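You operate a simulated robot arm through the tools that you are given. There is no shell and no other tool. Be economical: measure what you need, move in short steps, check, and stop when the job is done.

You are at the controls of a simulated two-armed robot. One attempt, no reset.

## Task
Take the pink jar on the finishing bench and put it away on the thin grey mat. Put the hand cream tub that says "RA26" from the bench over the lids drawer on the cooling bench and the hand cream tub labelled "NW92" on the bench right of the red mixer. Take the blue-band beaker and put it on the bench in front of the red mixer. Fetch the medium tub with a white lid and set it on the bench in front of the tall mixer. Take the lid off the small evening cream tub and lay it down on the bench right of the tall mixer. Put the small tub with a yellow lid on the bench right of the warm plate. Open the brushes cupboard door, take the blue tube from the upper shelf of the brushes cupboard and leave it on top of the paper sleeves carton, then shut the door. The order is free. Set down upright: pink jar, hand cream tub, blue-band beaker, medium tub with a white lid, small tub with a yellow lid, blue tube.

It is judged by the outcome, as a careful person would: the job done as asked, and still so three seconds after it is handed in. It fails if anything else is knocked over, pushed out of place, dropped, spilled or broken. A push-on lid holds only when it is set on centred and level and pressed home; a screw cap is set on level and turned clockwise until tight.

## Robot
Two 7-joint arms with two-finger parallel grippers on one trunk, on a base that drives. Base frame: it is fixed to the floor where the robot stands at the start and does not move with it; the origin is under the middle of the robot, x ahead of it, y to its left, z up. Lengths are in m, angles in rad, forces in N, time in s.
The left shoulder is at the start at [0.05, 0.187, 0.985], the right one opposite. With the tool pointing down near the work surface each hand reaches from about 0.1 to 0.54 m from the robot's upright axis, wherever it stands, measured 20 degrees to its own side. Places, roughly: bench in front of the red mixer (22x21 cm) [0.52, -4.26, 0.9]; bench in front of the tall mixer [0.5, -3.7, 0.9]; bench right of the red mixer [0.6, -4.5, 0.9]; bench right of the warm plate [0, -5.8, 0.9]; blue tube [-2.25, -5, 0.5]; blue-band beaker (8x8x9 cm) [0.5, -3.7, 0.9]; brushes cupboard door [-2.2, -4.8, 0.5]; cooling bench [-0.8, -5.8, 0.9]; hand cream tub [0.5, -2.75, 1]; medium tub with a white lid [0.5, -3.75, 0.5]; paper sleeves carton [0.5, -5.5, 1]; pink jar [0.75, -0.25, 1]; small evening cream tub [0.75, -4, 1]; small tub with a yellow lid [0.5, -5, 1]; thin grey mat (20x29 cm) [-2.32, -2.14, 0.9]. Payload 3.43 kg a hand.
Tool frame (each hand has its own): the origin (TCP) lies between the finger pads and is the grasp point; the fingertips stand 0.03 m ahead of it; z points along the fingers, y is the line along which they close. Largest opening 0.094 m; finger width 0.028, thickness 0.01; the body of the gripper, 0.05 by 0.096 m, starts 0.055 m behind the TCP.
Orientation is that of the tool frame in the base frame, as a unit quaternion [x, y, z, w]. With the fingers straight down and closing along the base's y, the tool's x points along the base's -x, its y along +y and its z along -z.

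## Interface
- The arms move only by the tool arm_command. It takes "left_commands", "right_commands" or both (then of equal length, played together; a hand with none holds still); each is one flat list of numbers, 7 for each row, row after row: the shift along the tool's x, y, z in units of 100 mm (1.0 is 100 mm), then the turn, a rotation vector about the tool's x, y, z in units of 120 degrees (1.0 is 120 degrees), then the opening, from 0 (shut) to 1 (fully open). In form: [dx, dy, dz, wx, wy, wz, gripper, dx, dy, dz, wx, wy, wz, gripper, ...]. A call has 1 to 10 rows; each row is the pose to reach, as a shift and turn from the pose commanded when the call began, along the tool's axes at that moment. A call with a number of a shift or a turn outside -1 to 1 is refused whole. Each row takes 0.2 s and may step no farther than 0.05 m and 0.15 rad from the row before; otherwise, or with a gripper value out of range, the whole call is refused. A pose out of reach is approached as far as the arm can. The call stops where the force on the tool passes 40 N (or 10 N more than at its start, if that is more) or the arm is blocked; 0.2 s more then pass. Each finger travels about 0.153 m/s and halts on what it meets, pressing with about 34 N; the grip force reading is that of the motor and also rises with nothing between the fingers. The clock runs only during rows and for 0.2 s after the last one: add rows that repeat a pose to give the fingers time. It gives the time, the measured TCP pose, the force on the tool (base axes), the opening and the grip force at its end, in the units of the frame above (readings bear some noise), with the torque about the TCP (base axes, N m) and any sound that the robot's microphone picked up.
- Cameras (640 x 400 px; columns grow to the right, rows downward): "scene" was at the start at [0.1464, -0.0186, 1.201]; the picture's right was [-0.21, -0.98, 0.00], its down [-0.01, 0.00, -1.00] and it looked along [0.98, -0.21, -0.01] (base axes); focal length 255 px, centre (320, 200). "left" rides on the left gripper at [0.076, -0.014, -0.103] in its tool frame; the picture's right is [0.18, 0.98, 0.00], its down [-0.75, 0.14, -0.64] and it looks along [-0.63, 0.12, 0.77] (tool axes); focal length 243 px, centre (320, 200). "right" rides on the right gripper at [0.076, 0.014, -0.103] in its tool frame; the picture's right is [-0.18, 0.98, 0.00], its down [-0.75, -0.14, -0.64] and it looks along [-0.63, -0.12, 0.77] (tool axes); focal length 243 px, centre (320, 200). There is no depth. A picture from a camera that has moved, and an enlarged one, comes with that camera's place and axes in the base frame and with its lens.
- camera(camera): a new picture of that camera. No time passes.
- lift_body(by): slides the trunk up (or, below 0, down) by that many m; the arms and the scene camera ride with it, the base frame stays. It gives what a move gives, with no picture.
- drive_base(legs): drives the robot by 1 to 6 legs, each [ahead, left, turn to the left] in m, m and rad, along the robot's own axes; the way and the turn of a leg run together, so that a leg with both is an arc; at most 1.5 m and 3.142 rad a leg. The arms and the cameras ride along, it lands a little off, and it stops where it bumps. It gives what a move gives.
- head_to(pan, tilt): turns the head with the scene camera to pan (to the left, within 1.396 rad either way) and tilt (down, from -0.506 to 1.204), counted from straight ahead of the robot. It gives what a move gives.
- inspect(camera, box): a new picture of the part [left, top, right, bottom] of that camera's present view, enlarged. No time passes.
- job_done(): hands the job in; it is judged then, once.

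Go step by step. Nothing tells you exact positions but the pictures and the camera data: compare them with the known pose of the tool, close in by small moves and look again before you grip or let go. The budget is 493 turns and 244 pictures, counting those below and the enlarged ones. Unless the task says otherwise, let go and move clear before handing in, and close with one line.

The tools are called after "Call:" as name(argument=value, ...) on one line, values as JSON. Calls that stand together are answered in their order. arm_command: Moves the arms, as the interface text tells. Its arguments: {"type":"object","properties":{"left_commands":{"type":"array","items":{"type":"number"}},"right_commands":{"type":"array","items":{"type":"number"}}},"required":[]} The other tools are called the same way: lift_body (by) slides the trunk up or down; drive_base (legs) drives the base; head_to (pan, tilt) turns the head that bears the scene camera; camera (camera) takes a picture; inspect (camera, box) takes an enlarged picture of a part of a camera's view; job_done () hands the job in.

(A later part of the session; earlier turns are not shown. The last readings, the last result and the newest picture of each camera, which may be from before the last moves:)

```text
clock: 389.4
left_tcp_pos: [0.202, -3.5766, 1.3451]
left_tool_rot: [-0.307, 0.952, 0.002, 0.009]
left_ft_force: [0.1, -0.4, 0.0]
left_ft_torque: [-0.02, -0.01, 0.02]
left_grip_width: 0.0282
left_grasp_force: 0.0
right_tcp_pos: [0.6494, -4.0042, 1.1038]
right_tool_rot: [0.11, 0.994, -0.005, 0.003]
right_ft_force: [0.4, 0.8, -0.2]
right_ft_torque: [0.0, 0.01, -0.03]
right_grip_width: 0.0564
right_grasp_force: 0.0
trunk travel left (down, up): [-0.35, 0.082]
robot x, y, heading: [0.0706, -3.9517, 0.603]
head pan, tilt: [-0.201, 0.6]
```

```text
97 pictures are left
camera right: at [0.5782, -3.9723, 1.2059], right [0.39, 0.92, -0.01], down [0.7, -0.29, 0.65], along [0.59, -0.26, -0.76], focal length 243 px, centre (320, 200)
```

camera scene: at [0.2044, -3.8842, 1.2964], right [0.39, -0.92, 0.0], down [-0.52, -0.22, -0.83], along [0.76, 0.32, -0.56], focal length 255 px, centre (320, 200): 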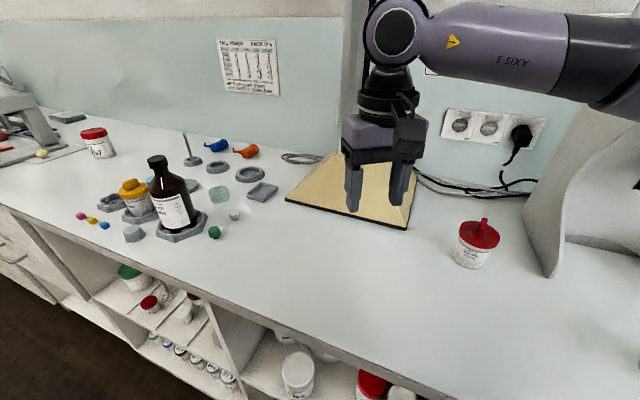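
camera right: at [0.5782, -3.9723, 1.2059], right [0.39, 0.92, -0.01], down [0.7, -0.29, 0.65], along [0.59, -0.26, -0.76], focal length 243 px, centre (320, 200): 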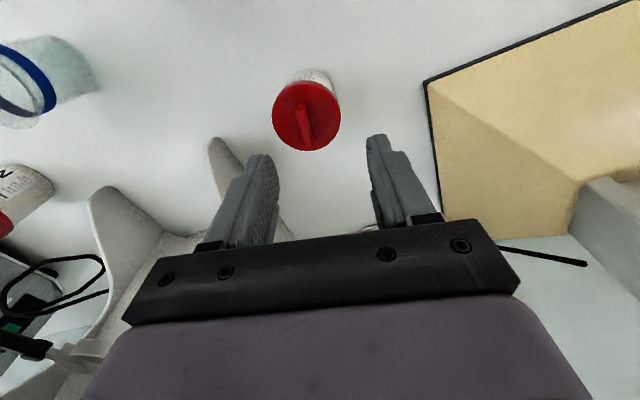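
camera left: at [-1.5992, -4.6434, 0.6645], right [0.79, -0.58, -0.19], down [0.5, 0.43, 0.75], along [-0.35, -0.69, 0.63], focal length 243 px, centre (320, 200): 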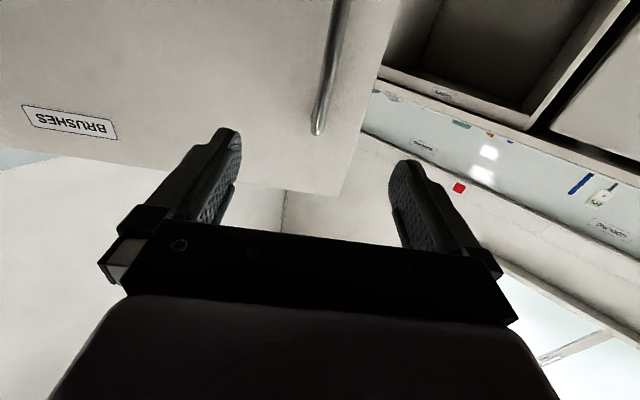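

Call:
arm_command(right_commands=[-0.08, -0.146, 0.2, 0, 0, 0, 0.6, -0.08, -0.146, 0.6, 0, 0, 0, 0.6, -0.08, -0.146, 0.82, 0, 0, 0, 0.6, -0.08, -0.146, 0.82, 0, 0, 0, 0.6])

Call:
camera(camera="right")

Call:
inspect(camera="scene", box=[410, 150, 570, 290])

```text
clock: 390.4
left_tcp_pos: [0.2014, -3.5769, 1.3447]
left_tool_rot: [-0.307, 0.952, 0.002, 0.009]
left_ft_force: [0.4, 0.1, 1.0]
left_ft_torque: [-0.01, -0.02, -0.01]
left_grip_width: 0.0281
left_grasp_force: 0.1
right_tcp_pos: [0.6533, -4.0189, 1.0211]
right_tool_rot: [0.108, 0.994, -0.005, 0.002]
right_ft_force: [0.2, 0.8, 0.8]
right_ft_torque: [0.01, -0.04, 0.0]
right_grip_width: 0.0566
right_grasp_force: 0.0
trunk travel left (down, up): [-0.35, 0.082]
robot x, y, heading: [0.0752, -3.9526, 0.597]
head pan, tilt: [-0.201, 0.6]
```

```text
96 pictures are left
camera right: at [0.5816, -3.9876, 1.1228], right [0.39, 0.92, -0.01], down [0.7, -0.29, 0.65], along [0.59, -0.26, -0.76], focal length 243 px, centre (320, 200)
```

right: 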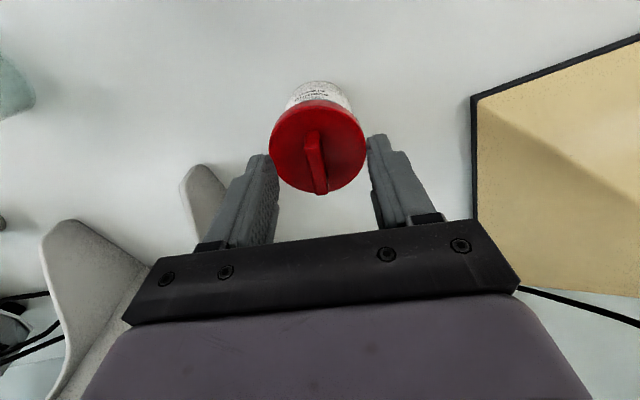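

```text
2.86 times, centred on (490, 220) of scene
camera zoom: at [0.2045, -3.8843, 1.2964], right [0.39, -0.92, 0.0], down [-0.52, -0.22, -0.83], along [0.76, 0.32, -0.56], focal length 727 px, centre (-166, 143)
```

zoom: 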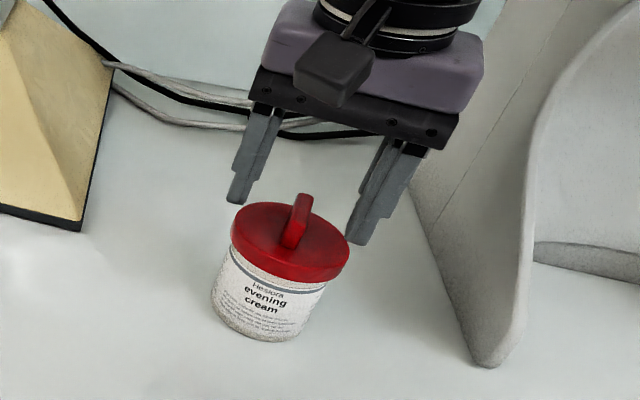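

Call:
arm_command(right_commands=[0, -0.02, 0.08, 0, 0, 0, 0.6, 0, -0.02, 0.08, 0, 0, 0, 0.2, 0, -0.02, 0.08, 0, 0, 0, 0, 0, -0.02, 0.08, 0, 0, 0, 0, 0, -0.02, 0.08, 0, 0, 0, 0])

Call:
inspect(camera="scene", box=[410, 150, 570, 290])

```text
clock: 391.6
left_tcp_pos: [0.2014, -3.5778, 1.3457]
left_tool_rot: [-0.307, 0.952, 0.002, 0.01]
left_ft_force: [0.6, 0.1, -0.4]
left_ft_torque: [-0.03, 0.0, 0.0]
left_grip_width: 0.0281
left_grasp_force: 0.1
right_tcp_pos: [0.6537, -4.0215, 1.0135]
right_tool_rot: [0.108, 0.994, -0.004, 0.002]
right_ft_force: [-0.4, 0.5, -0.7]
right_ft_torque: [0.05, 0.01, 0.03]
right_grip_width: 0.0084
right_grasp_force: 34.1
trunk travel left (down, up): [-0.35, 0.082]
robot x, y, heading: [0.0747, -3.9487, 0.595]
head pan, tilt: [-0.201, 0.6]
```

```text
2.86 times, centred on (490, 220) of scene
camera zoom: at [0.2046, -3.8844, 1.2964], right [0.39, -0.92, 0.0], down [-0.52, -0.22, -0.83], along [0.76, 0.32, -0.56], focal length 727 px, centre (-166, 143)
```

zoom: 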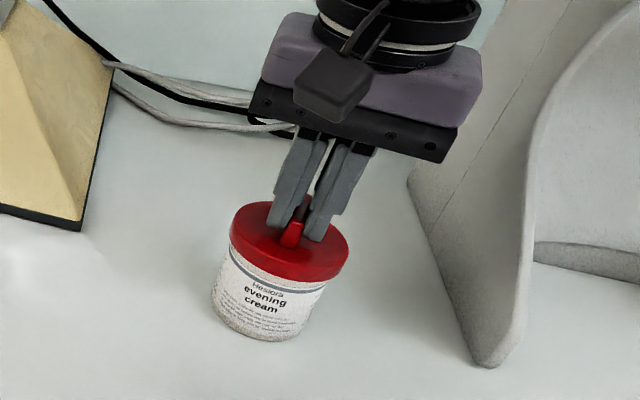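

Call:
arm_command(right_commands=[0, 0, -0.02, 0, 0, 0, 0, 0, 0, -0.04, 0, 0, 0, 0, 0, 0, -0.06, 0, 0, 0, 0])

Call:
inspect(camera="scene", box=[410, 150, 570, 290])

```text
clock: 392.4
left_tcp_pos: [0.2028, -3.5767, 1.3455]
left_tool_rot: [-0.307, 0.952, 0.002, 0.009]
left_ft_force: [0.8, 0.6, -0.1]
left_ft_torque: [0.01, 0.0, 0.01]
left_grip_width: 0.0282
left_grasp_force: 0.0
right_tcp_pos: [0.6538, -4.0196, 1.0202]
right_tool_rot: [0.108, 0.994, -0.005, 0.002]
right_ft_force: [0.0, 0.0, -1.5]
right_ft_torque: [0.02, 0.04, 0.04]
right_grip_width: 0.0084
right_grasp_force: 34.1
trunk travel left (down, up): [-0.35, 0.082]
robot x, y, heading: [0.0745, -3.9528, 0.601]
head pan, tilt: [-0.201, 0.6]
```

```text
2.86 times, centred on (490, 220) of scene
camera zoom: at [0.2046, -3.8844, 1.2964], right [0.39, -0.92, 0.0], down [-0.52, -0.22, -0.83], along [0.76, 0.32, -0.56], focal length 727 px, centre (-166, 143)
```

zoom: 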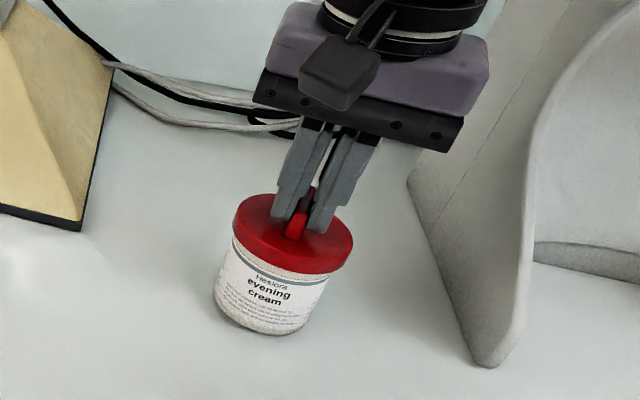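

Call:
arm_command(right_commands=[0, 0, -0.3, 0, 0, 0, 0, 0, 0, -0.6, 0, 0, 0, 0, 0, 0, -0.9, 0, 0, 0, 0, 0, 0, -1, 0, 0, 0, 0])

Call:
arm_command(right_commands=[0.3, 0.2, -0.2, 0, 0, 0, 0, 0.6, 0.4, -0.4, 0, 0, 0, 0, 0.9, 0.6, -0.6, 0, 0, 0, 0, 1, 0.8, -0.7, 0, 0, 0, 0])

Call:
camera(camera="scene")

```text
clock: 393.4
left_tcp_pos: [0.202, -3.5772, 1.3452]
left_tool_rot: [-0.307, 0.952, 0.002, 0.01]
left_ft_force: [0.5, 0.6, -0.2]
left_ft_torque: [0.03, 0.05, 0.01]
left_grip_width: 0.0282
left_grasp_force: 0.0
right_tcp_pos: [0.6537, -4.0206, 1.1196]
right_tool_rot: [0.108, 0.994, -0.006, 0.003]
right_ft_force: [-0.4, -0.5, -1.2]
right_ft_torque: [0.02, 0.03, 0.01]
right_grip_width: 0.0083
right_grasp_force: 33.6
trunk travel left (down, up): [-0.35, 0.082]
robot x, y, heading: [0.0819, -3.9523, 0.599]
head pan, tilt: [-0.201, 0.6]
```

```text
clock: 394.4
left_tcp_pos: [0.2014, -3.5777, 1.3457]
left_tool_rot: [-0.307, 0.952, 0.003, 0.01]
left_ft_force: [-0.1, 0.0, -0.6]
left_ft_torque: [0.01, -0.01, 0.0]
left_grip_width: 0.0279
left_grasp_force: 0.1
right_tcp_pos: [0.5722, -3.9182, 1.19]
right_tool_rot: [0.109, 0.994, -0.006, 0.002]
right_ft_force: [-0.4, 0.4, -1.6]
right_ft_torque: [0.03, 0.03, -0.01]
right_grip_width: 0.0083
right_grasp_force: 33.8
trunk travel left (down, up): [-0.35, 0.082]
robot x, y, heading: [0.0735, -3.9532, 0.601]
head pan, tilt: [-0.201, 0.6]
```

```text
92 pictures are left
camera scene: at [0.2052, -3.8841, 1.2963], right [0.39, -0.92, 0.0], down [-0.52, -0.22, -0.82], along [0.76, 0.32, -0.57], focal length 255 px, centre (320, 200)
```

scene: 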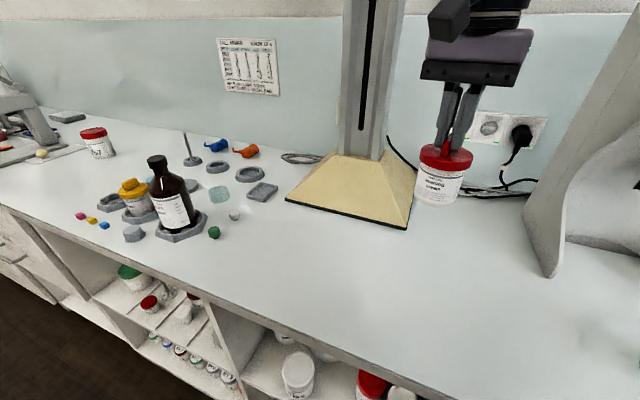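

Call:
arm_command(right_commands=[0, 0, 0, 0, 0, -0.065, 0, 0, 0, 0, 0, 0, -0.13, 0, 0, 0, 0, 0, 0, -0.195, 0, 0, 0, 0, 0, 0, -0.26, 0, 0, 0, 0, 0, 0, -0.325, 0, 0, 0, 0, 0, 0, -0.39, 0, 0, 0, 0, 0, 0, -0.39, 0])

Call:
drive_base(legs=[[-0.06, 0, 0], [0, 0, -0.6], [0, 0.17, 0]])

Call:
head_to(pan=0, tilt=0.6)

Call:
camera(camera="scene")

```text
clock: 396.0
left_tcp_pos: [0.2015, -3.5776, 1.3442]
left_tool_rot: [-0.308, 0.951, 0.002, 0.009]
left_ft_force: [-0.1, 0.1, 0.6]
left_ft_torque: [0.02, 0.05, 0.02]
left_grip_width: 0.0282
left_grasp_force: 0.0
right_tcp_pos: [0.5717, -3.9198, 1.1883]
right_tool_rot: [-0.296, 0.955, -0.006, 0.0]
right_ft_force: [-1.0, -0.2, -1.1]
right_ft_torque: [-0.06, 0.0, 0.0]
right_grip_width: 0.0083
right_grasp_force: 33.6
trunk travel left (down, up): [-0.35, 0.082]
robot x, y, heading: [0.078, -3.9494, 0.599]
head pan, tilt: [-0.201, 0.6]
```

```text
clock: 400.3
left_tcp_pos: [0.3385, -3.5758, 1.3452]
left_tool_rot: [-0.017, 1.0, 0.0, 0.009]
left_ft_force: [0.0, -0.7, -0.6]
left_ft_torque: [-0.04, -0.04, 0.01]
left_grip_width: 0.0282
left_grasp_force: 0.1
right_tcp_pos: [0.455, -4.0659, 1.1894]
right_tool_rot: [-0.003, 1.0, -0.006, -0.001]
right_ft_force: [1.1, 0.4, -1.0]
right_ft_torque: [0.0, -0.02, 0.0]
right_grip_width: 0.0085
right_grasp_force: 33.9
trunk travel left (down, up): [-0.35, 0.082]
robot x, y, heading: [0.024, -3.8166, 0.008]
head pan, tilt: [-0.201, 0.6]
```

```text
clock: 401.1
left_tcp_pos: [0.3381, -3.5759, 1.3452]
left_tool_rot: [-0.017, 1.0, 0.0, 0.009]
left_ft_force: [0.1, -0.2, 0.9]
left_ft_torque: [0.03, 0.0, 0.02]
left_grip_width: 0.0279
left_grasp_force: 0.1
right_tcp_pos: [0.4554, -4.0663, 1.1886]
right_tool_rot: [-0.004, 1.0, -0.005, -0.001]
right_ft_force: [0.6, -0.4, -0.9]
right_ft_torque: [0.01, -0.01, 0.02]
right_grip_width: 0.0084
right_grasp_force: 34.1
trunk travel left (down, up): [-0.35, 0.082]
robot x, y, heading: [0.0275, -3.8113, 0.01]
head pan, tilt: [0.0, 0.6]
```

```text
91 pictures are left
camera scene: at [0.1717, -3.8148, 1.2964], right [0.01, -1.0, 0.0], down [-0.56, 0.0, -0.83], along [0.83, 0.0, -0.56], focal length 255 px, centre (320, 200)
```

scene: 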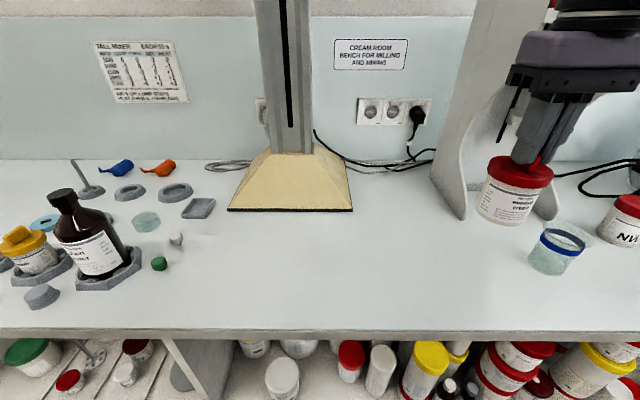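

Call:
arm_command(left_commands=[0, 0, 0, 0, 0, 0.07, 0.8, 0, 0, 0, 0, 0, 0.14, 0.8, 0, 0, 0, 0, 0, 0.21, 0.8, 0, 0, 0, 0, 0, 0.28, 0.8, 0, 0, 0, 0, 0, 0.35, 0.8, 0, 0, 0, 0, 0, 0.42, 0.8, 0, 0, 0, 0, 0, 0.49, 0.8, 0, 0, 0, 0, 0, 0.56, 0.8, 0, 0, 0, 0, 0, 0.63, 0.8, 0, 0, 0, 0, 0, 0.7, 0.8], right_commands=[0, 0.3, 0, 0, 0, 0, 0, 0, 0.6, 0, 0, 0, 0, 0, 0.1, 0.9, 0, 0, 0, 0, 0, 0.2, 1, 0, 0, 0, 0, 0, 0.2, 1, 0.3, 0, 0, 0, 0, 0.2, 1, 0.6, 0, 0, 0, 0, 0.2, 1, 0.8, 0, 0, 0, 0, 0.2, 1, 0.8, 0, 0, 0, 0, 0.2, 1, 0.8, 0, 0, 0, 0, 0.2, 1, 0.8, 0, 0, 0, 0])

Call:
arm_command(left_commands=[0, 0, 0, 0, -0.07, 0, 0.8, 0, 0, 0, 0, -0.14, 0, 0.8, 0, 0, 0, 0, -0.21, 0, 0.8, 0, 0, 0, 0, -0.28, 0, 0.8, 0, 0, 0, 0, -0.35, 0, 0.8, 0, 0, 0, 0, -0.39, 0, 0.8, 0, 0, 0, 0, -0.39, 0, 0.8])

Call:
camera(camera="scene")

```text
clock: 403.3
left_tcp_pos: [0.2626, -3.6595, 1.264]
left_tool_rot: [0.657, 0.754, 0.005, 0.009]
left_ft_force: [-0.3, 0.7, -0.3]
left_ft_torque: [-0.01, -0.01, 0.02]
left_grip_width: 0.075
left_grasp_force: 0.0
left hand out of reach, approached as far as the arm can: row 5, 6, 7, 8, 9, 10
right_tcp_pos: [0.4341, -3.9669, 1.1084]
right_tool_rot: [-0.004, 1.0, -0.005, -0.002]
right_ft_force: [-0.4, -0.6, -1.0]
right_ft_torque: [-0.02, 0.02, -0.02]
right_grip_width: 0.0084
right_grasp_force: 34.4
right hand out of reach, approached as far as the arm can: row 3, 4, 5
trunk travel left (down, up): [-0.35, 0.082]
robot x, y, heading: [0.0242, -3.8167, 0.008]
head pan, tilt: [0.0, 0.6]
```

```text
clock: 404.9
left_tcp_pos: [0.2651, -3.6604, 1.2629]
left_tool_rot: [0.605, 0.689, -0.256, 0.307]
left_ft_force: [0.0, 0.0, 0.2]
left_ft_torque: [0.01, -0.02, 0.01]
left_grip_width: 0.0751
left_grasp_force: 0.1
right_tcp_pos: [0.4351, -3.9661, 1.1095]
right_tool_rot: [-0.004, 1.0, -0.005, -0.001]
right_ft_force: [0.4, 1.3, -1.7]
right_ft_torque: [0.04, 0.04, 0.01]
right_grip_width: 0.0082
right_grasp_force: 33.3
trunk travel left (down, up): [-0.35, 0.082]
robot x, y, heading: [0.0229, -3.8207, 0.008]
head pan, tilt: [0.0, 0.6]
```

```text
90 pictures are left
camera scene: at [0.1717, -3.8148, 1.2964], right [0.01, -1.0, 0.0], down [-0.56, 0.0, -0.83], along [0.83, 0.01, -0.56], focal length 255 px, centre (320, 200)
```

scene: 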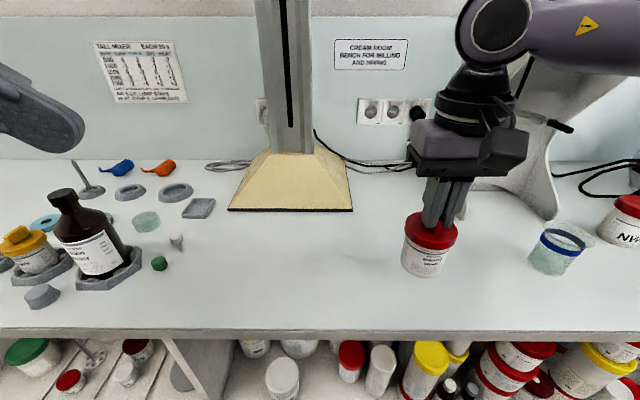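

Call:
drive_base(legs=[[0, -0.1, 0]])

Call:
arm_command(right_commands=[0, 0, 0.3, 0, 0, 0, 0, 0, 0, 0.6, 0, 0, 0, 0, 0, 0, 0.9, 0, 0, 0, 0, 0, 0, 0.94, 0, 0, 0, 0])

Call:
arm_command(right_commands=[0, 0, 0.01, 0, 0, 0, 0, 0, 0, 0.02, 0, 0, 0, 0])

```text
clock: 406.4
left_tcp_pos: [0.2649, -3.7614, 1.2621]
left_tool_rot: [0.605, 0.689, -0.255, 0.307]
left_ft_force: [-0.2, 1.0, -0.7]
left_ft_torque: [0.02, 0.0, -0.04]
left_grip_width: 0.0753
left_grasp_force: 0.0
right_tcp_pos: [0.4352, -4.0681, 1.1071]
right_tool_rot: [-0.003, 1.0, -0.005, -0.001]
right_ft_force: [-0.4, 0.7, -0.9]
right_ft_torque: [0.02, 0.05, -0.03]
right_grip_width: 0.0083
right_grasp_force: 34.2
trunk travel left (down, up): [-0.35, 0.082]
robot x, y, heading: [0.0289, -3.9195, 0.007]
head pan, tilt: [0.0, 0.6]
```

```text
clock: 407.4
left_tcp_pos: [0.2642, -3.7618, 1.2628]
left_tool_rot: [0.605, 0.689, -0.255, 0.306]
left_ft_force: [-0.8, -0.3, 0.6]
left_ft_torque: [0.01, -0.03, 0.02]
left_grip_width: 0.075
left_grasp_force: 0.0
right_tcp_pos: [0.436, -4.0688, 1.0147]
right_tool_rot: [-0.003, 1.0, -0.005, -0.002]
right_ft_force: [0.1, 0.0, -1.0]
right_ft_torque: [-0.01, 0.05, -0.04]
right_grip_width: 0.0083
right_grasp_force: 33.7
trunk travel left (down, up): [-0.35, 0.082]
robot x, y, heading: [0.0205, -3.9211, 0.005]
head pan, tilt: [0.0, 0.6]
```

```text
clock: 408.0
left_tcp_pos: [0.2633, -3.7614, 1.2626]
left_tool_rot: [0.606, 0.688, -0.256, 0.307]
left_ft_force: [0.9, 0.0, -0.3]
left_ft_torque: [-0.01, 0.01, 0.0]
left_grip_width: 0.0751
left_grasp_force: 0.1
right_tcp_pos: [0.4365, -4.0685, 1.0121]
right_tool_rot: [-0.003, 1.0, -0.005, 0.0]
right_ft_force: [0.1, -2.0, 11.4]
right_ft_torque: [-0.06, -0.14, -0.07]
right_grip_width: 0.0083
right_grasp_force: 33.8
trunk travel left (down, up): [-0.35, 0.082]
robot x, y, heading: [0.0201, -3.9185, 0.002]
head pan, tilt: [0.0, 0.6]
```

Call:
arm_command(left_commands=[0, 0.35, 0.1, 0, 0, 0, 0.85, 0.05, 0.7, 0.3, 0, 0, 0, 0.85, 0.1, 1, 0.5, 0, 0, 0, 0.85, 0.1, 1, 0.5, 0, 0, 0, 0.85])

Call:
arm_command(left_commands=[0.05, 0.1, 0.35, 0, 0, 0, 0.85, 0.1, 0.24, 0.7, 0, 0, 0, 0.85, 0.1, 0.24, 1, 0, 0, 0, 0.85, 0.1, 0.24, 1, 0, 0, 0, 0.85])

Call:
camera(camera="scene")

Call:
camera(camera="left")

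```text
clock: 409.0
left_tcp_pos: [0.3593, -3.781, 1.2257]
left_tool_rot: [0.605, 0.689, -0.255, 0.307]
left_ft_force: [-0.1, -0.5, 0.1]
left_ft_torque: [-0.04, -0.01, 0.0]
left_grip_width: 0.08
left_grasp_force: 0.2
left hand out of reach, approached as far as the arm can: row 3, 4
right_tcp_pos: [0.4351, -4.0681, 1.0121]
right_tool_rot: [-0.004, 1.0, -0.006, 0.0]
right_ft_force: [0.7, -4.1, 19.1]
right_ft_torque: [-0.03, -0.45, -0.07]
right_grip_width: 0.0085
right_grasp_force: 34.1
trunk travel left (down, up): [-0.35, 0.082]
robot x, y, heading: [0.0263, -3.917, 0.003]
head pan, tilt: [0.0, 0.6]
```

```text
clock: 410.0
left_tcp_pos: [0.3574, -3.7992, 1.19]
left_tool_rot: [0.604, 0.69, -0.255, 0.306]
left_ft_force: [-0.2, 0.2, 0.1]
left_ft_torque: [-0.03, -0.05, -0.03]
left_grip_width: 0.0799
left_grasp_force: 0.0
left hand out of reach, approached as far as the arm can: row 1, 2, 3, 4
right_tcp_pos: [0.435, -4.0678, 1.0126]
right_tool_rot: [-0.003, 1.0, -0.005, 0.0]
right_ft_force: [1.7, -3.9, 21.5]
right_ft_torque: [-0.07, -0.36, -0.06]
right_grip_width: 0.0082
right_grasp_force: 33.3
trunk travel left (down, up): [-0.35, 0.082]
robot x, y, heading: [0.0248, -3.9163, 0.006]
head pan, tilt: [0.0, 0.6]
```

```text
89 pictures are left
camera scene: at [0.171, -3.9158, 1.2967], right [0.01, -1.0, 0.0], down [-0.56, 0.0, -0.83], along [0.83, 0.01, -0.56], focal length 255 px, centre (320, 200)
```

scene: 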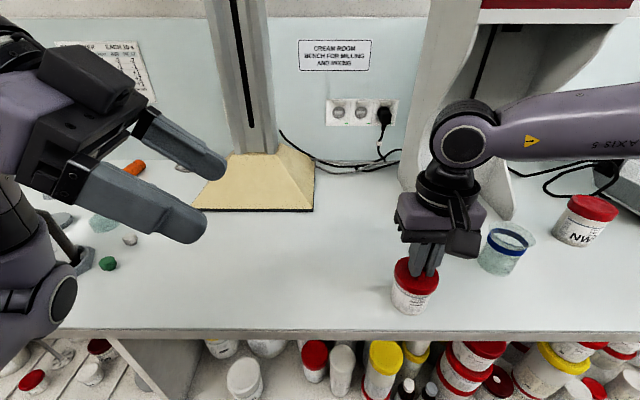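

```text
88 pictures are left
camera left: at [0.3254, -3.6753, 1.2022], right [0.96, 0.26, -0.12], down [0.13, -0.03, 0.99], along [0.26, -0.96, -0.06], focal length 243 px, centre (320, 200)
```

left: 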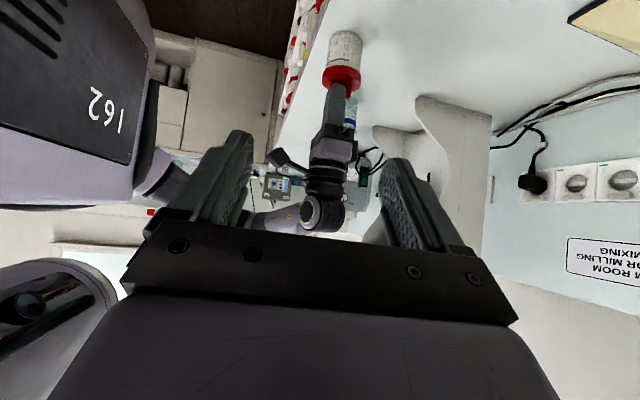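

Call:
arm_command(right_commands=[0, 0, -0.3, 0, 0, 0, 0, 0, 0, -0.6, 0, 0, 0, 0, 0.3, 0, -0.9, 0, 0, 0, 0, 0.6, 0.1, -1, 0, 0, 0, 0, 0.9, 0.3, -1, 0, 0, 0, 0, 1, 0.6, -1, 0, 0, 0, 0, 1, 0.9, -1, 0, 0, 0, 0, 1, 1, -1, 0, 0, 0, 0], left_commands=[0, 0, -0.3, 0, 0, 0, 0.85, 0, 0, -0.6, 0, 0, 0, 0.85, 0, 0, -0.9, 0, 0, 0, 0.85, 0, 0, -1, 0, 0, 0, 0.85, 0, 0, -1, 0, 0, 0, 0.85, 0, 0, -1, 0, 0, 0, 0.85, 0, 0, -1, 0, 0, 0, 0.85, 0, 0, -1, 0, 0, 0, 0.85])

Call:
arm_command(right_commands=[0.2, 0.35, 0, 0, 0, 0, 0, 0.2, 0.7, 0, 0, 0, 0, 0, 0.2, 1, 0, 0, 0, 0, 0, 0.2, 1, 0, 0, 0, 0, 0])

```text
clock: 411.8
left_tcp_pos: [0.3387, -3.7292, 1.261]
left_tool_rot: [0.604, 0.69, -0.256, 0.306]
left_ft_force: [-0.5, -0.2, -0.2]
left_ft_torque: [-0.01, -0.02, -0.01]
left_grip_width: 0.0799
left_grasp_force: 0.0
left hand out of reach, approached as far as the arm can: row 3, 4, 5, 6, 7, 8
right_tcp_pos: [0.3384, -4.0307, 1.1103]
right_tool_rot: [-0.005, 1.0, -0.004, -0.002]
right_ft_force: [-0.3, 0.0, -1.0]
right_ft_torque: [0.0, -0.02, -0.01]
right_grip_width: 0.0085
right_grasp_force: 34.3
right hand out of reach, approached as far as the arm can: row 6, 7, 8
trunk travel left (down, up): [-0.35, 0.082]
robot x, y, heading: [0.0251, -3.9187, 0.008]
head pan, tilt: [0.0, 0.6]
```

```text
clock: 412.8
left_tcp_pos: [0.3388, -3.7286, 1.2608]
left_tool_rot: [0.604, 0.689, -0.256, 0.307]
left_ft_force: [0.3, -0.5, 0.0]
left_ft_torque: [-0.01, -0.02, 0.01]
left_grip_width: 0.08
left_grasp_force: 0.0
right_tcp_pos: [0.322, -4.0278, 1.1066]
right_tool_rot: [-0.004, 1.0, -0.006, -0.002]
right_ft_force: [-0.7, 0.4, -1.0]
right_ft_torque: [0.02, 0.0, 0.02]
right_grip_width: 0.0083
right_grasp_force: 33.3
right hand out of reach, approached as far as the arm can: row 1, 2, 3, 4
trunk travel left (down, up): [-0.35, 0.082]
robot x, y, heading: [0.0232, -3.9155, 0.005]
head pan, tilt: [0.0, 0.6]
```

Call:
arm_command(right_commands=[0, 0, 0, 0, 0, -0.07, 0, 0, 0, 0, 0, 0, -0.14, 0, 0, 0, 0, 0, 0, -0.21, 0, 0, 0, 0, 0, 0, -0.28, 0, 0, 0, 0, 0, 0, -0.35, 0, 0, 0, 0, 0, 0, -0.42, 0, -0.2, 0.3, 0, 0, 0, -0.42, 0, -0.4, 0.6, 0, 0, 0, -0.42, 0, -0.6, 0.9, 0, 0, 0, -0.42, 0, -0.6, 1, 0, 0, 0, -0.42, 0])

```text
clock: 415.0
left_tcp_pos: [0.339, -3.7284, 1.2616]
left_tool_rot: [0.604, 0.69, -0.256, 0.306]
left_ft_force: [0.0, 0.5, -0.3]
left_ft_torque: [0.02, 0.04, -0.01]
left_grip_width: 0.0797
left_grasp_force: 0.0
right_tcp_pos: [0.3554, -4.0322, 1.0947]
right_tool_rot: [-0.428, 0.904, -0.003, -0.002]
right_ft_force: [-0.9, 0.1, -1.2]
right_ft_torque: [-0.01, -0.01, -0.04]
right_grip_width: 0.0082
right_grasp_force: 34.3
right hand out of reach, approached as far as the arm can: row 7, 8, 9, 10
trunk travel left (down, up): [-0.35, 0.082]
robot x, y, heading: [0.0263, -3.9192, 0.007]
head pan, tilt: [0.0, 0.6]
```

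Call:
arm_command(right_commands=[0, 0, -0.4, 0, 0, 0, 0, 0, 0, -0.8, 0, 0, 0, 0, 0, 0, -1, 0, 0, 0.07, 0, 0, 0, -1, 0, 0, 0.14, 0, 0, 0, -1, 0, 0, 0.21, 0, 0, 0, -1, 0, 0, 0.28, 0, 0, 0, -1, 0, 0, 0.35, 0, 0, 0, -1, 0, 0, 0.42, 0])

Call:
arm_command(right_commands=[0, 0, -0.4, 0, 0, 0, 0, 0, 0, -0.8, 0, 0, 0, 0, 0, 0.1, -1, 0, 0, 0, 0, 0, 0.4, -1, 0, 0, 0, 0, 0, 0.7, -1, 0, 0, 0, 0, 0, 1, -1, 0, 0, 0, 0, 0, 1, -1, 0, 0, 0, 0])

Call:
camera(camera="scene")

```text
clock: 416.8
left_tcp_pos: [0.3396, -3.73, 1.2606]
left_tool_rot: [0.605, 0.689, -0.256, 0.306]
left_ft_force: [0.1, 0.1, 0.7]
left_ft_torque: [0.04, -0.04, 0.02]
left_grip_width: 0.08
left_grasp_force: 0.1
right_tcp_pos: [0.3653, -4.0543, 1.1974]
right_tool_rot: [-0.023, 1.0, -0.002, -0.001]
right_ft_force: [1.5, -0.6, 0.1]
right_ft_torque: [0.02, 0.0, 0.01]
right_grip_width: 0.0083
right_grasp_force: 33.9
right hand out of reach, approached as far as the arm can: row 1, 2, 3, 4, 5, 6, 7, 8
trunk travel left (down, up): [-0.35, 0.082]
robot x, y, heading: [0.0252, -3.9179, 0.007]
head pan, tilt: [0.0, 0.6]
heard: snap
```

```text
clock: 418.4
left_tcp_pos: [0.339, -3.7283, 1.2611]
left_tool_rot: [0.604, 0.689, -0.256, 0.307]
left_ft_force: [0.6, -0.3, -0.6]
left_ft_torque: [-0.01, -0.01, 0.04]
left_grip_width: 0.0796
left_grasp_force: 0.0
right_tcp_pos: [0.3334, -4.0706, 1.2682]
right_tool_rot: [-0.004, 1.0, -0.006, -0.002]
right_ft_force: [0.0, -0.4, -0.1]
right_ft_torque: [-0.01, 0.03, -0.03]
right_grip_width: 0.0081
right_grasp_force: 34.3
right hand out of reach, approached as far as the arm can: row 1, 2, 3, 4, 5, 6, 7
trunk travel left (down, up): [-0.35, 0.082]
robot x, y, heading: [0.0249, -3.918, 0.007]
head pan, tilt: [0.0, 0.6]
```

```text
87 pictures are left
camera scene: at [0.1723, -3.9157, 1.2964], right [0.01, -1.0, 0.0], down [-0.56, 0.0, -0.83], along [0.83, 0.01, -0.56], focal length 255 px, centre (320, 200)
```

scene: 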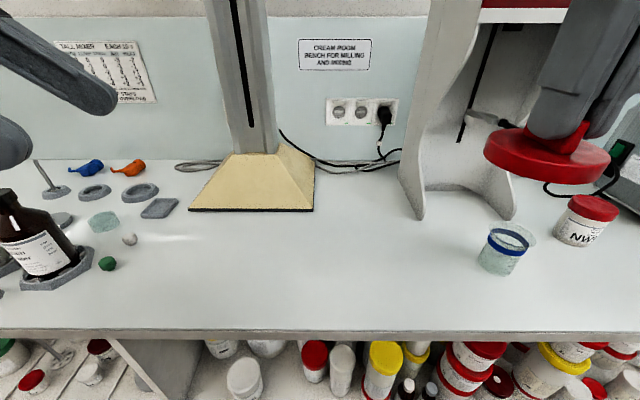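

Call:
head_to(pan=-0.3, tilt=1.15)

Call:
camera(camera="scene")

Call:
camera(camera="right")

```text
clock: 419.4
left_tcp_pos: [0.3397, -3.7297, 1.2612]
left_tool_rot: [0.604, 0.689, -0.257, 0.307]
left_ft_force: [0.1, 0.5, -0.2]
left_ft_torque: [0.01, 0.0, -0.03]
left_grip_width: 0.0798
left_grasp_force: 0.1
right_tcp_pos: [0.334, -4.0705, 1.2668]
right_tool_rot: [-0.003, 1.0, -0.005, -0.002]
right_ft_force: [0.0, -0.1, -1.4]
right_ft_torque: [-0.02, 0.01, -0.03]
right_grip_width: 0.008
right_grasp_force: 33.8
trunk travel left (down, up): [-0.35, 0.082]
robot x, y, heading: [0.0244, -3.9161, 0.004]
head pan, tilt: [-0.3, 1.15]
```

```text
86 pictures are left
camera scene: at [0.141, -3.9335, 1.2548], right [-0.29, -0.96, 0.0], down [-0.87, 0.26, -0.41], along [0.39, -0.12, -0.91], focal length 255 px, centre (320, 200)
```

scene: 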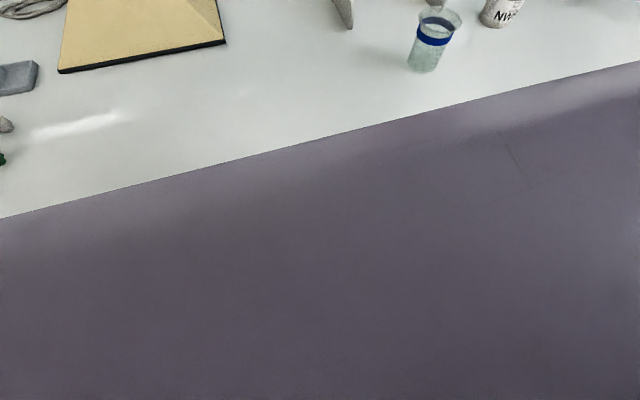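

```text
85 pictures are left
camera right: at [0.258, -4.0562, 1.3702], right [0.18, 0.98, -0.01], down [0.76, -0.13, 0.64], along [0.63, -0.12, -0.77], focal length 243 px, centre (320, 200)
```

right: 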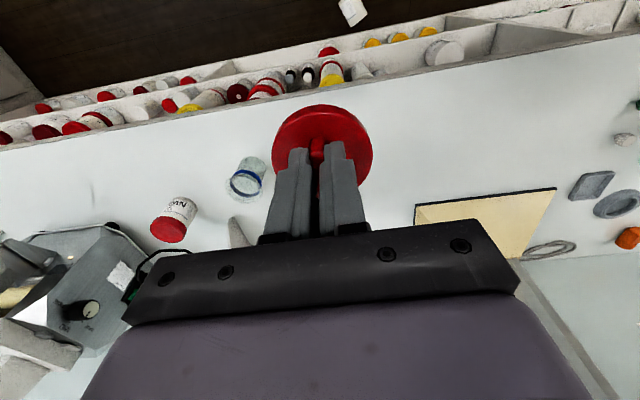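

The lid snapped free in the gripper, but the tub body dropped to the floor in front of the robot. I'll back off carefully and look at it so I can pick it up again.

Call:
drive_base(legs=[[-0.55, 0, 0]])

Call:
head_to(pan=0, tilt=1.0)

Call:
camera(camera="scene")

```text
clock: 422.5
left_tcp_pos: [-0.2095, -3.7317, 1.261]
left_tool_rot: [0.602, 0.691, -0.255, 0.308]
left_ft_force: [0.8, 0.3, 0.6]
left_ft_torque: [0.0, 0.05, 0.0]
left_grip_width: 0.0799
left_grasp_force: 0.1
right_tcp_pos: [-0.2134, -4.0744, 1.2675]
right_tool_rot: [-0.007, 1.0, -0.005, -0.001]
right_ft_force: [-0.1, -0.2, 1.1]
right_ft_torque: [0.01, -0.05, -0.04]
right_grip_width: 0.0083
right_grasp_force: 33.7
trunk travel left (down, up): [-0.35, 0.082]
robot x, y, heading: [-0.5231, -3.9241, 0.012]
head pan, tilt: [-0.3, 1.15]
```

```text
clock: 423.3
left_tcp_pos: [-0.2105, -3.7309, 1.2622]
left_tool_rot: [0.602, 0.691, -0.255, 0.308]
left_ft_force: [0.2, 0.1, 0.2]
left_ft_torque: [0.01, -0.01, 0.02]
left_grip_width: 0.0797
left_grasp_force: 0.0
right_tcp_pos: [-0.2136, -4.0741, 1.2671]
right_tool_rot: [-0.008, 1.0, -0.006, -0.002]
right_ft_force: [1.0, 0.3, -0.5]
right_ft_torque: [0.03, -0.03, -0.04]
right_grip_width: 0.0084
right_grasp_force: 33.6
trunk travel left (down, up): [-0.35, 0.082]
robot x, y, heading: [-0.5217, -3.9228, 0.011]
head pan, tilt: [0.0, 1.0]
```

```text
84 pictures are left
camera scene: at [-0.3942, -3.9201, 1.2644], right [0.01, -1.0, 0.0], down [-0.84, -0.01, -0.54], along [0.54, 0.01, -0.84], focal length 255 px, centre (320, 200)
```

scene: 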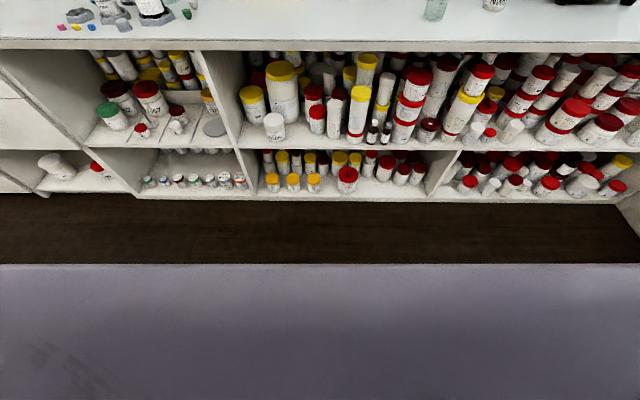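

Call:
inspect(camera="right", box=[200, 0, 480, 120])

Call:
camera(camera="left")

```text
2.29 times, centred on (340, 60) of right
camera zoom: at [-0.2888, -4.0599, 1.3702], right [0.17, 0.99, -0.01], down [0.76, -0.12, 0.64], along [0.63, -0.12, -0.77], focal length 555 px, centre (274, 520)
```

zoom: 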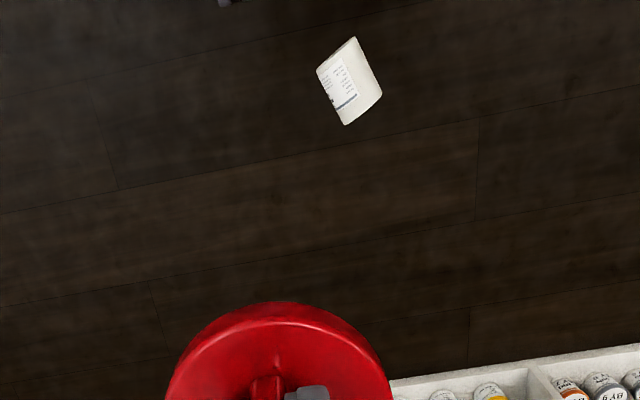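

```text
82 pictures are left
camera left: at [-0.2416, -3.6083, 1.2728], right [0.96, 0.27, -0.12], down [0.13, -0.02, 0.99], along [0.26, -0.96, -0.06], focal length 243 px, centre (320, 200)
```

left: 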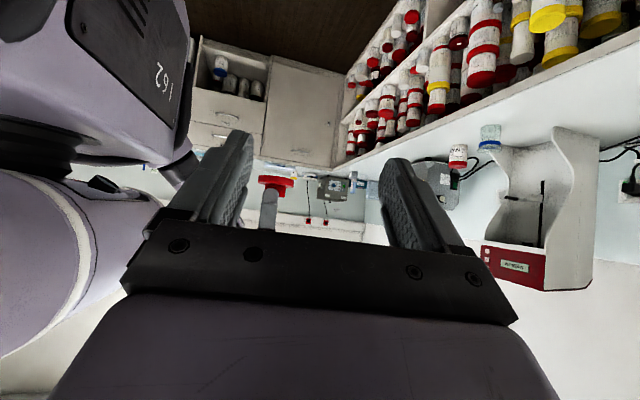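

Call:
arm_command(right_commands=[0.35, 0, 0, 0, 0, 0, 0, 0.7, 0, 0, 0, 0, 0, 0, 1, 0, 0, 0, 0, 0, 0, 1, 0, 0, 0, 0, 0, 0])

Call:
camera(camera="right")

```text
clock: 424.3
left_tcp_pos: [-0.2095, -3.7323, 1.2597]
left_tool_rot: [0.602, 0.691, -0.256, 0.308]
left_ft_force: [-0.2, 0.1, 0.2]
left_ft_torque: [0.02, 0.01, -0.02]
left_grip_width: 0.0799
left_grasp_force: 0.0
right_tcp_pos: [-0.31, -4.075, 1.2705]
right_tool_rot: [0.001, 1.0, -0.003, -0.001]
right_ft_force: [6.6, 3.5, 3.3]
right_ft_torque: [-0.01, 0.43, -0.37]
right_grip_width: 0.0085
right_grasp_force: 34.6
trunk travel left (down, up): [-0.35, 0.082]
robot x, y, heading: [-0.5264, -3.926, 0.008]
head pan, tilt: [0.0, 1.0]
stopped in row 4 (right hand): the force on the tool passed its limit at 42 N (the readings are from after the stop); the commanded pose is now the measured one
```

```text
81 pictures are left
camera right: at [-0.385, -4.0611, 1.3733], right [0.19, 0.98, 0.0], down [0.75, -0.14, 0.64], along [0.63, -0.12, -0.77], focal length 243 px, centre (320, 200)
```

right: 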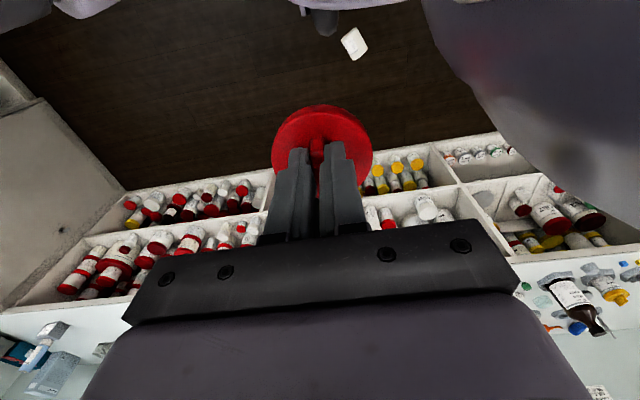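

Call:
inspect(camera="right", box=[250, 0, 450, 110])

Call:
head_to(pan=-0.6, tilt=1.2)

Call:
camera(camera="scene")

```text
3.20 times, centred on (350, 55) of right
camera zoom: at [-0.385, -4.0611, 1.3733], right [0.19, 0.98, 0.0], down [0.75, -0.14, 0.64], along [0.63, -0.12, -0.77], focal length 776 px, centre (224, 664)
```

zoom: 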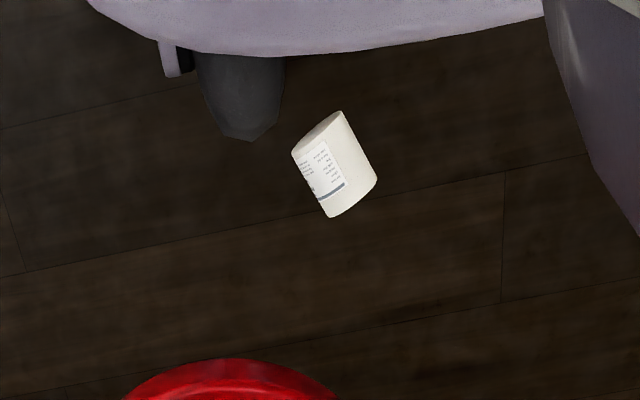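

```text
clock: 425.3
left_tcp_pos: [-0.2091, -3.7324, 1.2614]
left_tool_rot: [0.602, 0.691, -0.256, 0.308]
left_ft_force: [1.0, 0.4, 0.4]
left_ft_torque: [0.0, 0.0, 0.02]
left_grip_width: 0.0802
left_grasp_force: 0.0
right_tcp_pos: [-0.3108, -4.0806, 1.2666]
right_tool_rot: [-0.02, 1.0, -0.014, -0.003]
right_ft_force: [-19.4, -99.6, -57.5]
right_ft_torque: [9.58, -7.69, 10.13]
right_grip_width: 0.0083
right_grasp_force: 34.2
trunk travel left (down, up): [-0.35, 0.082]
robot x, y, heading: [-0.5218, -3.9214, 0.013]
head pan, tilt: [-0.6, 1.201]
```

```text
79 pictures are left
camera scene: at [-0.4039, -3.9283, 1.2554], right [-0.12, -0.99, 0.0], down [-0.9, 0.11, -0.42], along [0.42, -0.05, -0.91], focal length 255 px, centre (320, 200)
```

scene: 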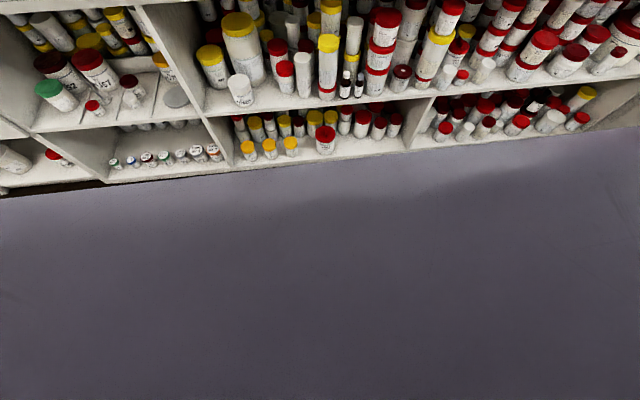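

Call:
head_to(pan=0, tilt=0.6)

Call:
arm_command(right_commands=[-0.3, 0, 0, 0, 0, 0, 0, -0.6, 0, 0, 0, 0, 0, 0, -0.9, 0, 0, 0, 0, 0, 0, -1, 0, 0, 0, 0, 0, 0])

Call:
camera(camera="right")

```text
clock: 426.3
left_tcp_pos: [-0.2107, -3.7314, 1.2597]
left_tool_rot: [0.602, 0.691, -0.255, 0.307]
left_ft_force: [0.1, -0.4, 0.4]
left_ft_torque: [-0.01, 0.03, -0.02]
left_grip_width: 0.0798
left_grasp_force: 0.0
right_tcp_pos: [-0.307, -4.0745, 1.2751]
right_tool_rot: [0.004, 1.0, 0.008, 0.001]
right_ft_force: [25.4, -16.8, 66.1]
right_ft_torque: [6.01, 3.83, 2.14]
right_grip_width: 0.0084
right_grasp_force: 34.5
trunk travel left (down, up): [-0.35, 0.082]
robot x, y, heading: [-0.5216, -3.9261, 0.011]
head pan, tilt: [0.0, 0.6]
```

```text
clock: 427.3
left_tcp_pos: [-0.2098, -3.7329, 1.2608]
left_tool_rot: [0.601, 0.692, -0.254, 0.308]
left_ft_force: [0.6, -0.2, -0.2]
left_ft_torque: [0.01, 0.01, -0.06]
left_grip_width: 0.0797
left_grasp_force: 0.1
right_tcp_pos: [-0.2097, -4.0763, 1.2689]
right_tool_rot: [0.001, 1.0, -0.004, 0.0]
right_ft_force: [-0.4, 0.4, 0.8]
right_ft_torque: [-0.04, 0.01, 0.0]
right_grip_width: 0.0085
right_grasp_force: 33.5
trunk travel left (down, up): [-0.35, 0.082]
robot x, y, heading: [-0.519, -3.9203, 0.011]
head pan, tilt: [0.0, 0.6]
```

```text
78 pictures are left
camera right: at [-0.2848, -4.0621, 1.3727], right [0.18, 0.98, -0.01], down [0.76, -0.14, 0.64], along [0.63, -0.12, -0.77], focal length 243 px, centre (320, 200)
```

right: 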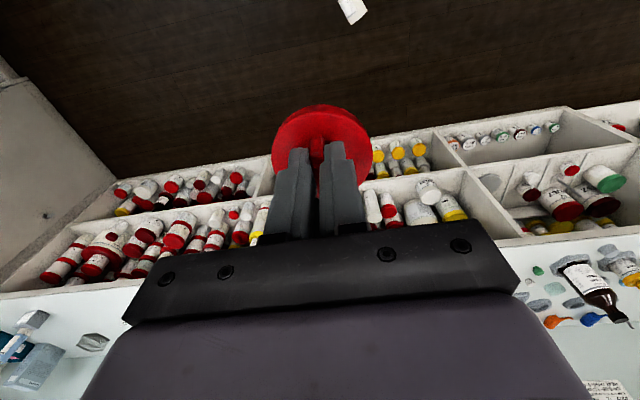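

Call:
arm_command(right_commands=[-0.3, 0, 0.2, 0, 0, 0, 0, -0.6, -0.1, 0.4, 0, 0, 0, 0, -0.9, -0.2, 0.6, 0, 0, 0, 0, -1, -0.2, 0.8, 0, 0, 0, 0])

Call:
drive_base(legs=[[0.3, 0.04, 0], [0.27, 0, 0]])

Call:
camera(camera="scene")

```text
clock: 428.3
left_tcp_pos: [-0.2095, -3.7316, 1.2606]
left_tool_rot: [0.602, 0.691, -0.255, 0.308]
left_ft_force: [-0.7, -0.1, 0.5]
left_ft_torque: [0.01, 0.04, -0.02]
left_grip_width: 0.0802
left_grasp_force: 0.1
right_tcp_pos: [-0.1095, -4.0973, 1.192]
right_tool_rot: [-0.001, 1.0, -0.004, -0.001]
right_ft_force: [-0.5, -0.5, -0.1]
right_ft_torque: [-0.01, -0.02, -0.04]
right_grip_width: 0.0081
right_grasp_force: 34.7
trunk travel left (down, up): [-0.35, 0.082]
robot x, y, heading: [-0.5244, -3.9245, 0.016]
head pan, tilt: [0.0, 0.6]
```

```text
clock: 431.9
left_tcp_pos: [0.3639, -3.682, 1.2596]
left_tool_rot: [0.6, 0.693, -0.254, 0.308]
left_ft_force: [0.7, -0.5, 0.8]
left_ft_torque: [0.0, 0.01, 0.0]
left_grip_width: 0.0799
left_grasp_force: 0.0
right_tcp_pos: [0.466, -4.0457, 1.1895]
right_tool_rot: [-0.003, 1.0, -0.004, -0.001]
right_ft_force: [-0.3, -0.1, 0.5]
right_ft_torque: [0.01, 0.02, 0.01]
right_grip_width: 0.0085
right_grasp_force: 34.0
trunk travel left (down, up): [-0.35, 0.082]
robot x, y, heading: [0.05, -3.8709, 0.017]
head pan, tilt: [0.0, 0.6]
```

```text
77 pictures are left
camera scene: at [0.199, -3.8704, 1.2963], right [0.02, -1.0, 0.0], down [-0.57, -0.01, -0.82], along [0.82, 0.02, -0.57], focal length 255 px, centre (320, 200)
```

scene: 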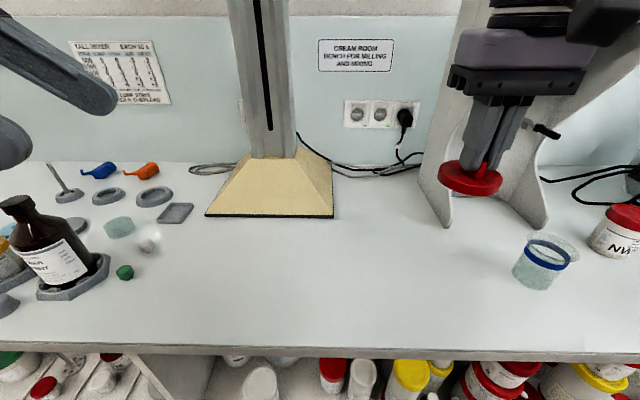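

Call:
arm_command(right_commands=[-0.1, 0, 0.3, 0, 0, 0, 0, -0.3, 0, 0.6, 0, 0, 0, 0, -0.4, 0, 0.9, 0, 0, 0, 0, -0.4, 0, 1, 0, 0, 0, 0])

Call:
arm_command(right_commands=[0, 0, 0.35, 0, 0, 0, 0, 0, 0, 0.7, 0, 0, 0, 0, 0, 0, 1, 0, 0, 0, 0, 0, 0, 1, 0, 0, 0, 0])

Call:
arm_command(right_commands=[0, 0, 0.1, 0, 0, 0, 0, 0, 0, 0.2, 0, 0, 0, 0, 0, 0, 0.25, 0, 0, 0, 0, 0, 0, 0.3, 0, 0, 0, 0, 0, 0, 0.35, 0, 0, 0, 0, 0, 0, 0.4, 0, 0, 0, 0])

Call:
inspect(camera="scene", box=[400, 150, 560, 290])

```text
clock: 432.9
left_tcp_pos: [0.363, -3.6815, 1.2603]
left_tool_rot: [0.6, 0.693, -0.254, 0.309]
left_ft_force: [-0.6, -0.1, -0.4]
left_ft_torque: [-0.02, -0.01, -0.01]
left_grip_width: 0.0798
left_grasp_force: 0.2
right_tcp_pos: [0.5044, -4.0453, 1.0892]
right_tool_rot: [-0.004, 1.0, -0.004, -0.001]
right_ft_force: [0.4, 0.6, 0.0]
right_ft_torque: [0.01, 0.04, -0.02]
right_grip_width: 0.0084
right_grasp_force: 33.9
trunk travel left (down, up): [-0.35, 0.082]
robot x, y, heading: [0.0529, -3.8711, 0.023]
head pan, tilt: [0.0, 0.6]
```

```text
clock: 433.9
left_tcp_pos: [0.3623, -3.6804, 1.2611]
left_tool_rot: [0.6, 0.693, -0.254, 0.308]
left_ft_force: [0.1, 1.1, 0.4]
left_ft_torque: [-0.01, 0.02, -0.01]
left_grip_width: 0.0798
left_grasp_force: 0.0
right_tcp_pos: [0.5035, -4.0473, 0.9886]
right_tool_rot: [-0.003, 1.0, -0.003, -0.001]
right_ft_force: [0.0, 0.1, -0.4]
right_ft_torque: [0.01, -0.01, 0.01]
right_grip_width: 0.0083
right_grasp_force: 34.4
trunk travel left (down, up): [-0.35, 0.082]
robot x, y, heading: [0.0545, -3.8749, 0.019]
head pan, tilt: [0.0, 0.6]
```

```text
clock: 435.3
left_tcp_pos: [0.3638, -3.6815, 1.2614]
left_tool_rot: [0.6, 0.693, -0.254, 0.308]
left_ft_force: [-0.7, 0.0, -0.8]
left_ft_torque: [-0.01, 0.01, -0.02]
left_grip_width: 0.0797
left_grasp_force: 0.0
right_tcp_pos: [0.5051, -4.0454, 0.9502]
right_tool_rot: [-0.003, 1.0, -0.003, -0.001]
right_ft_force: [0.0, -0.4, 0.6]
right_ft_torque: [-0.01, -0.03, -0.03]
right_grip_width: 0.0085
right_grasp_force: 33.4
trunk travel left (down, up): [-0.35, 0.082]
robot x, y, heading: [0.0521, -3.8731, 0.022]
head pan, tilt: [0.0, 0.6]
```

```text
2.86 times, centred on (480, 220) of scene
camera zoom: at [0.1983, -3.8705, 1.2965], right [0.02, -1.0, 0.0], down [-0.56, -0.01, -0.83], along [0.82, 0.02, -0.56], focal length 727 px, centre (-137, 143)
```

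zoom: 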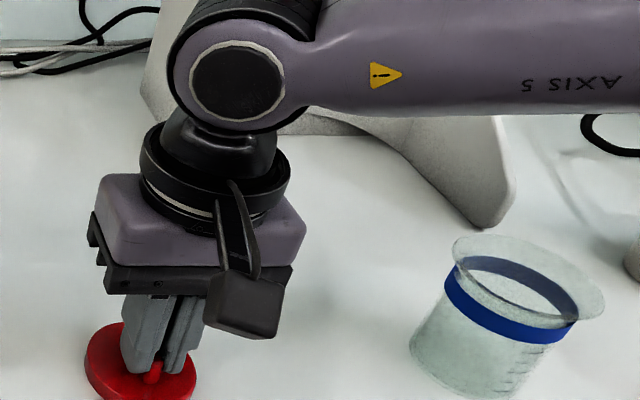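

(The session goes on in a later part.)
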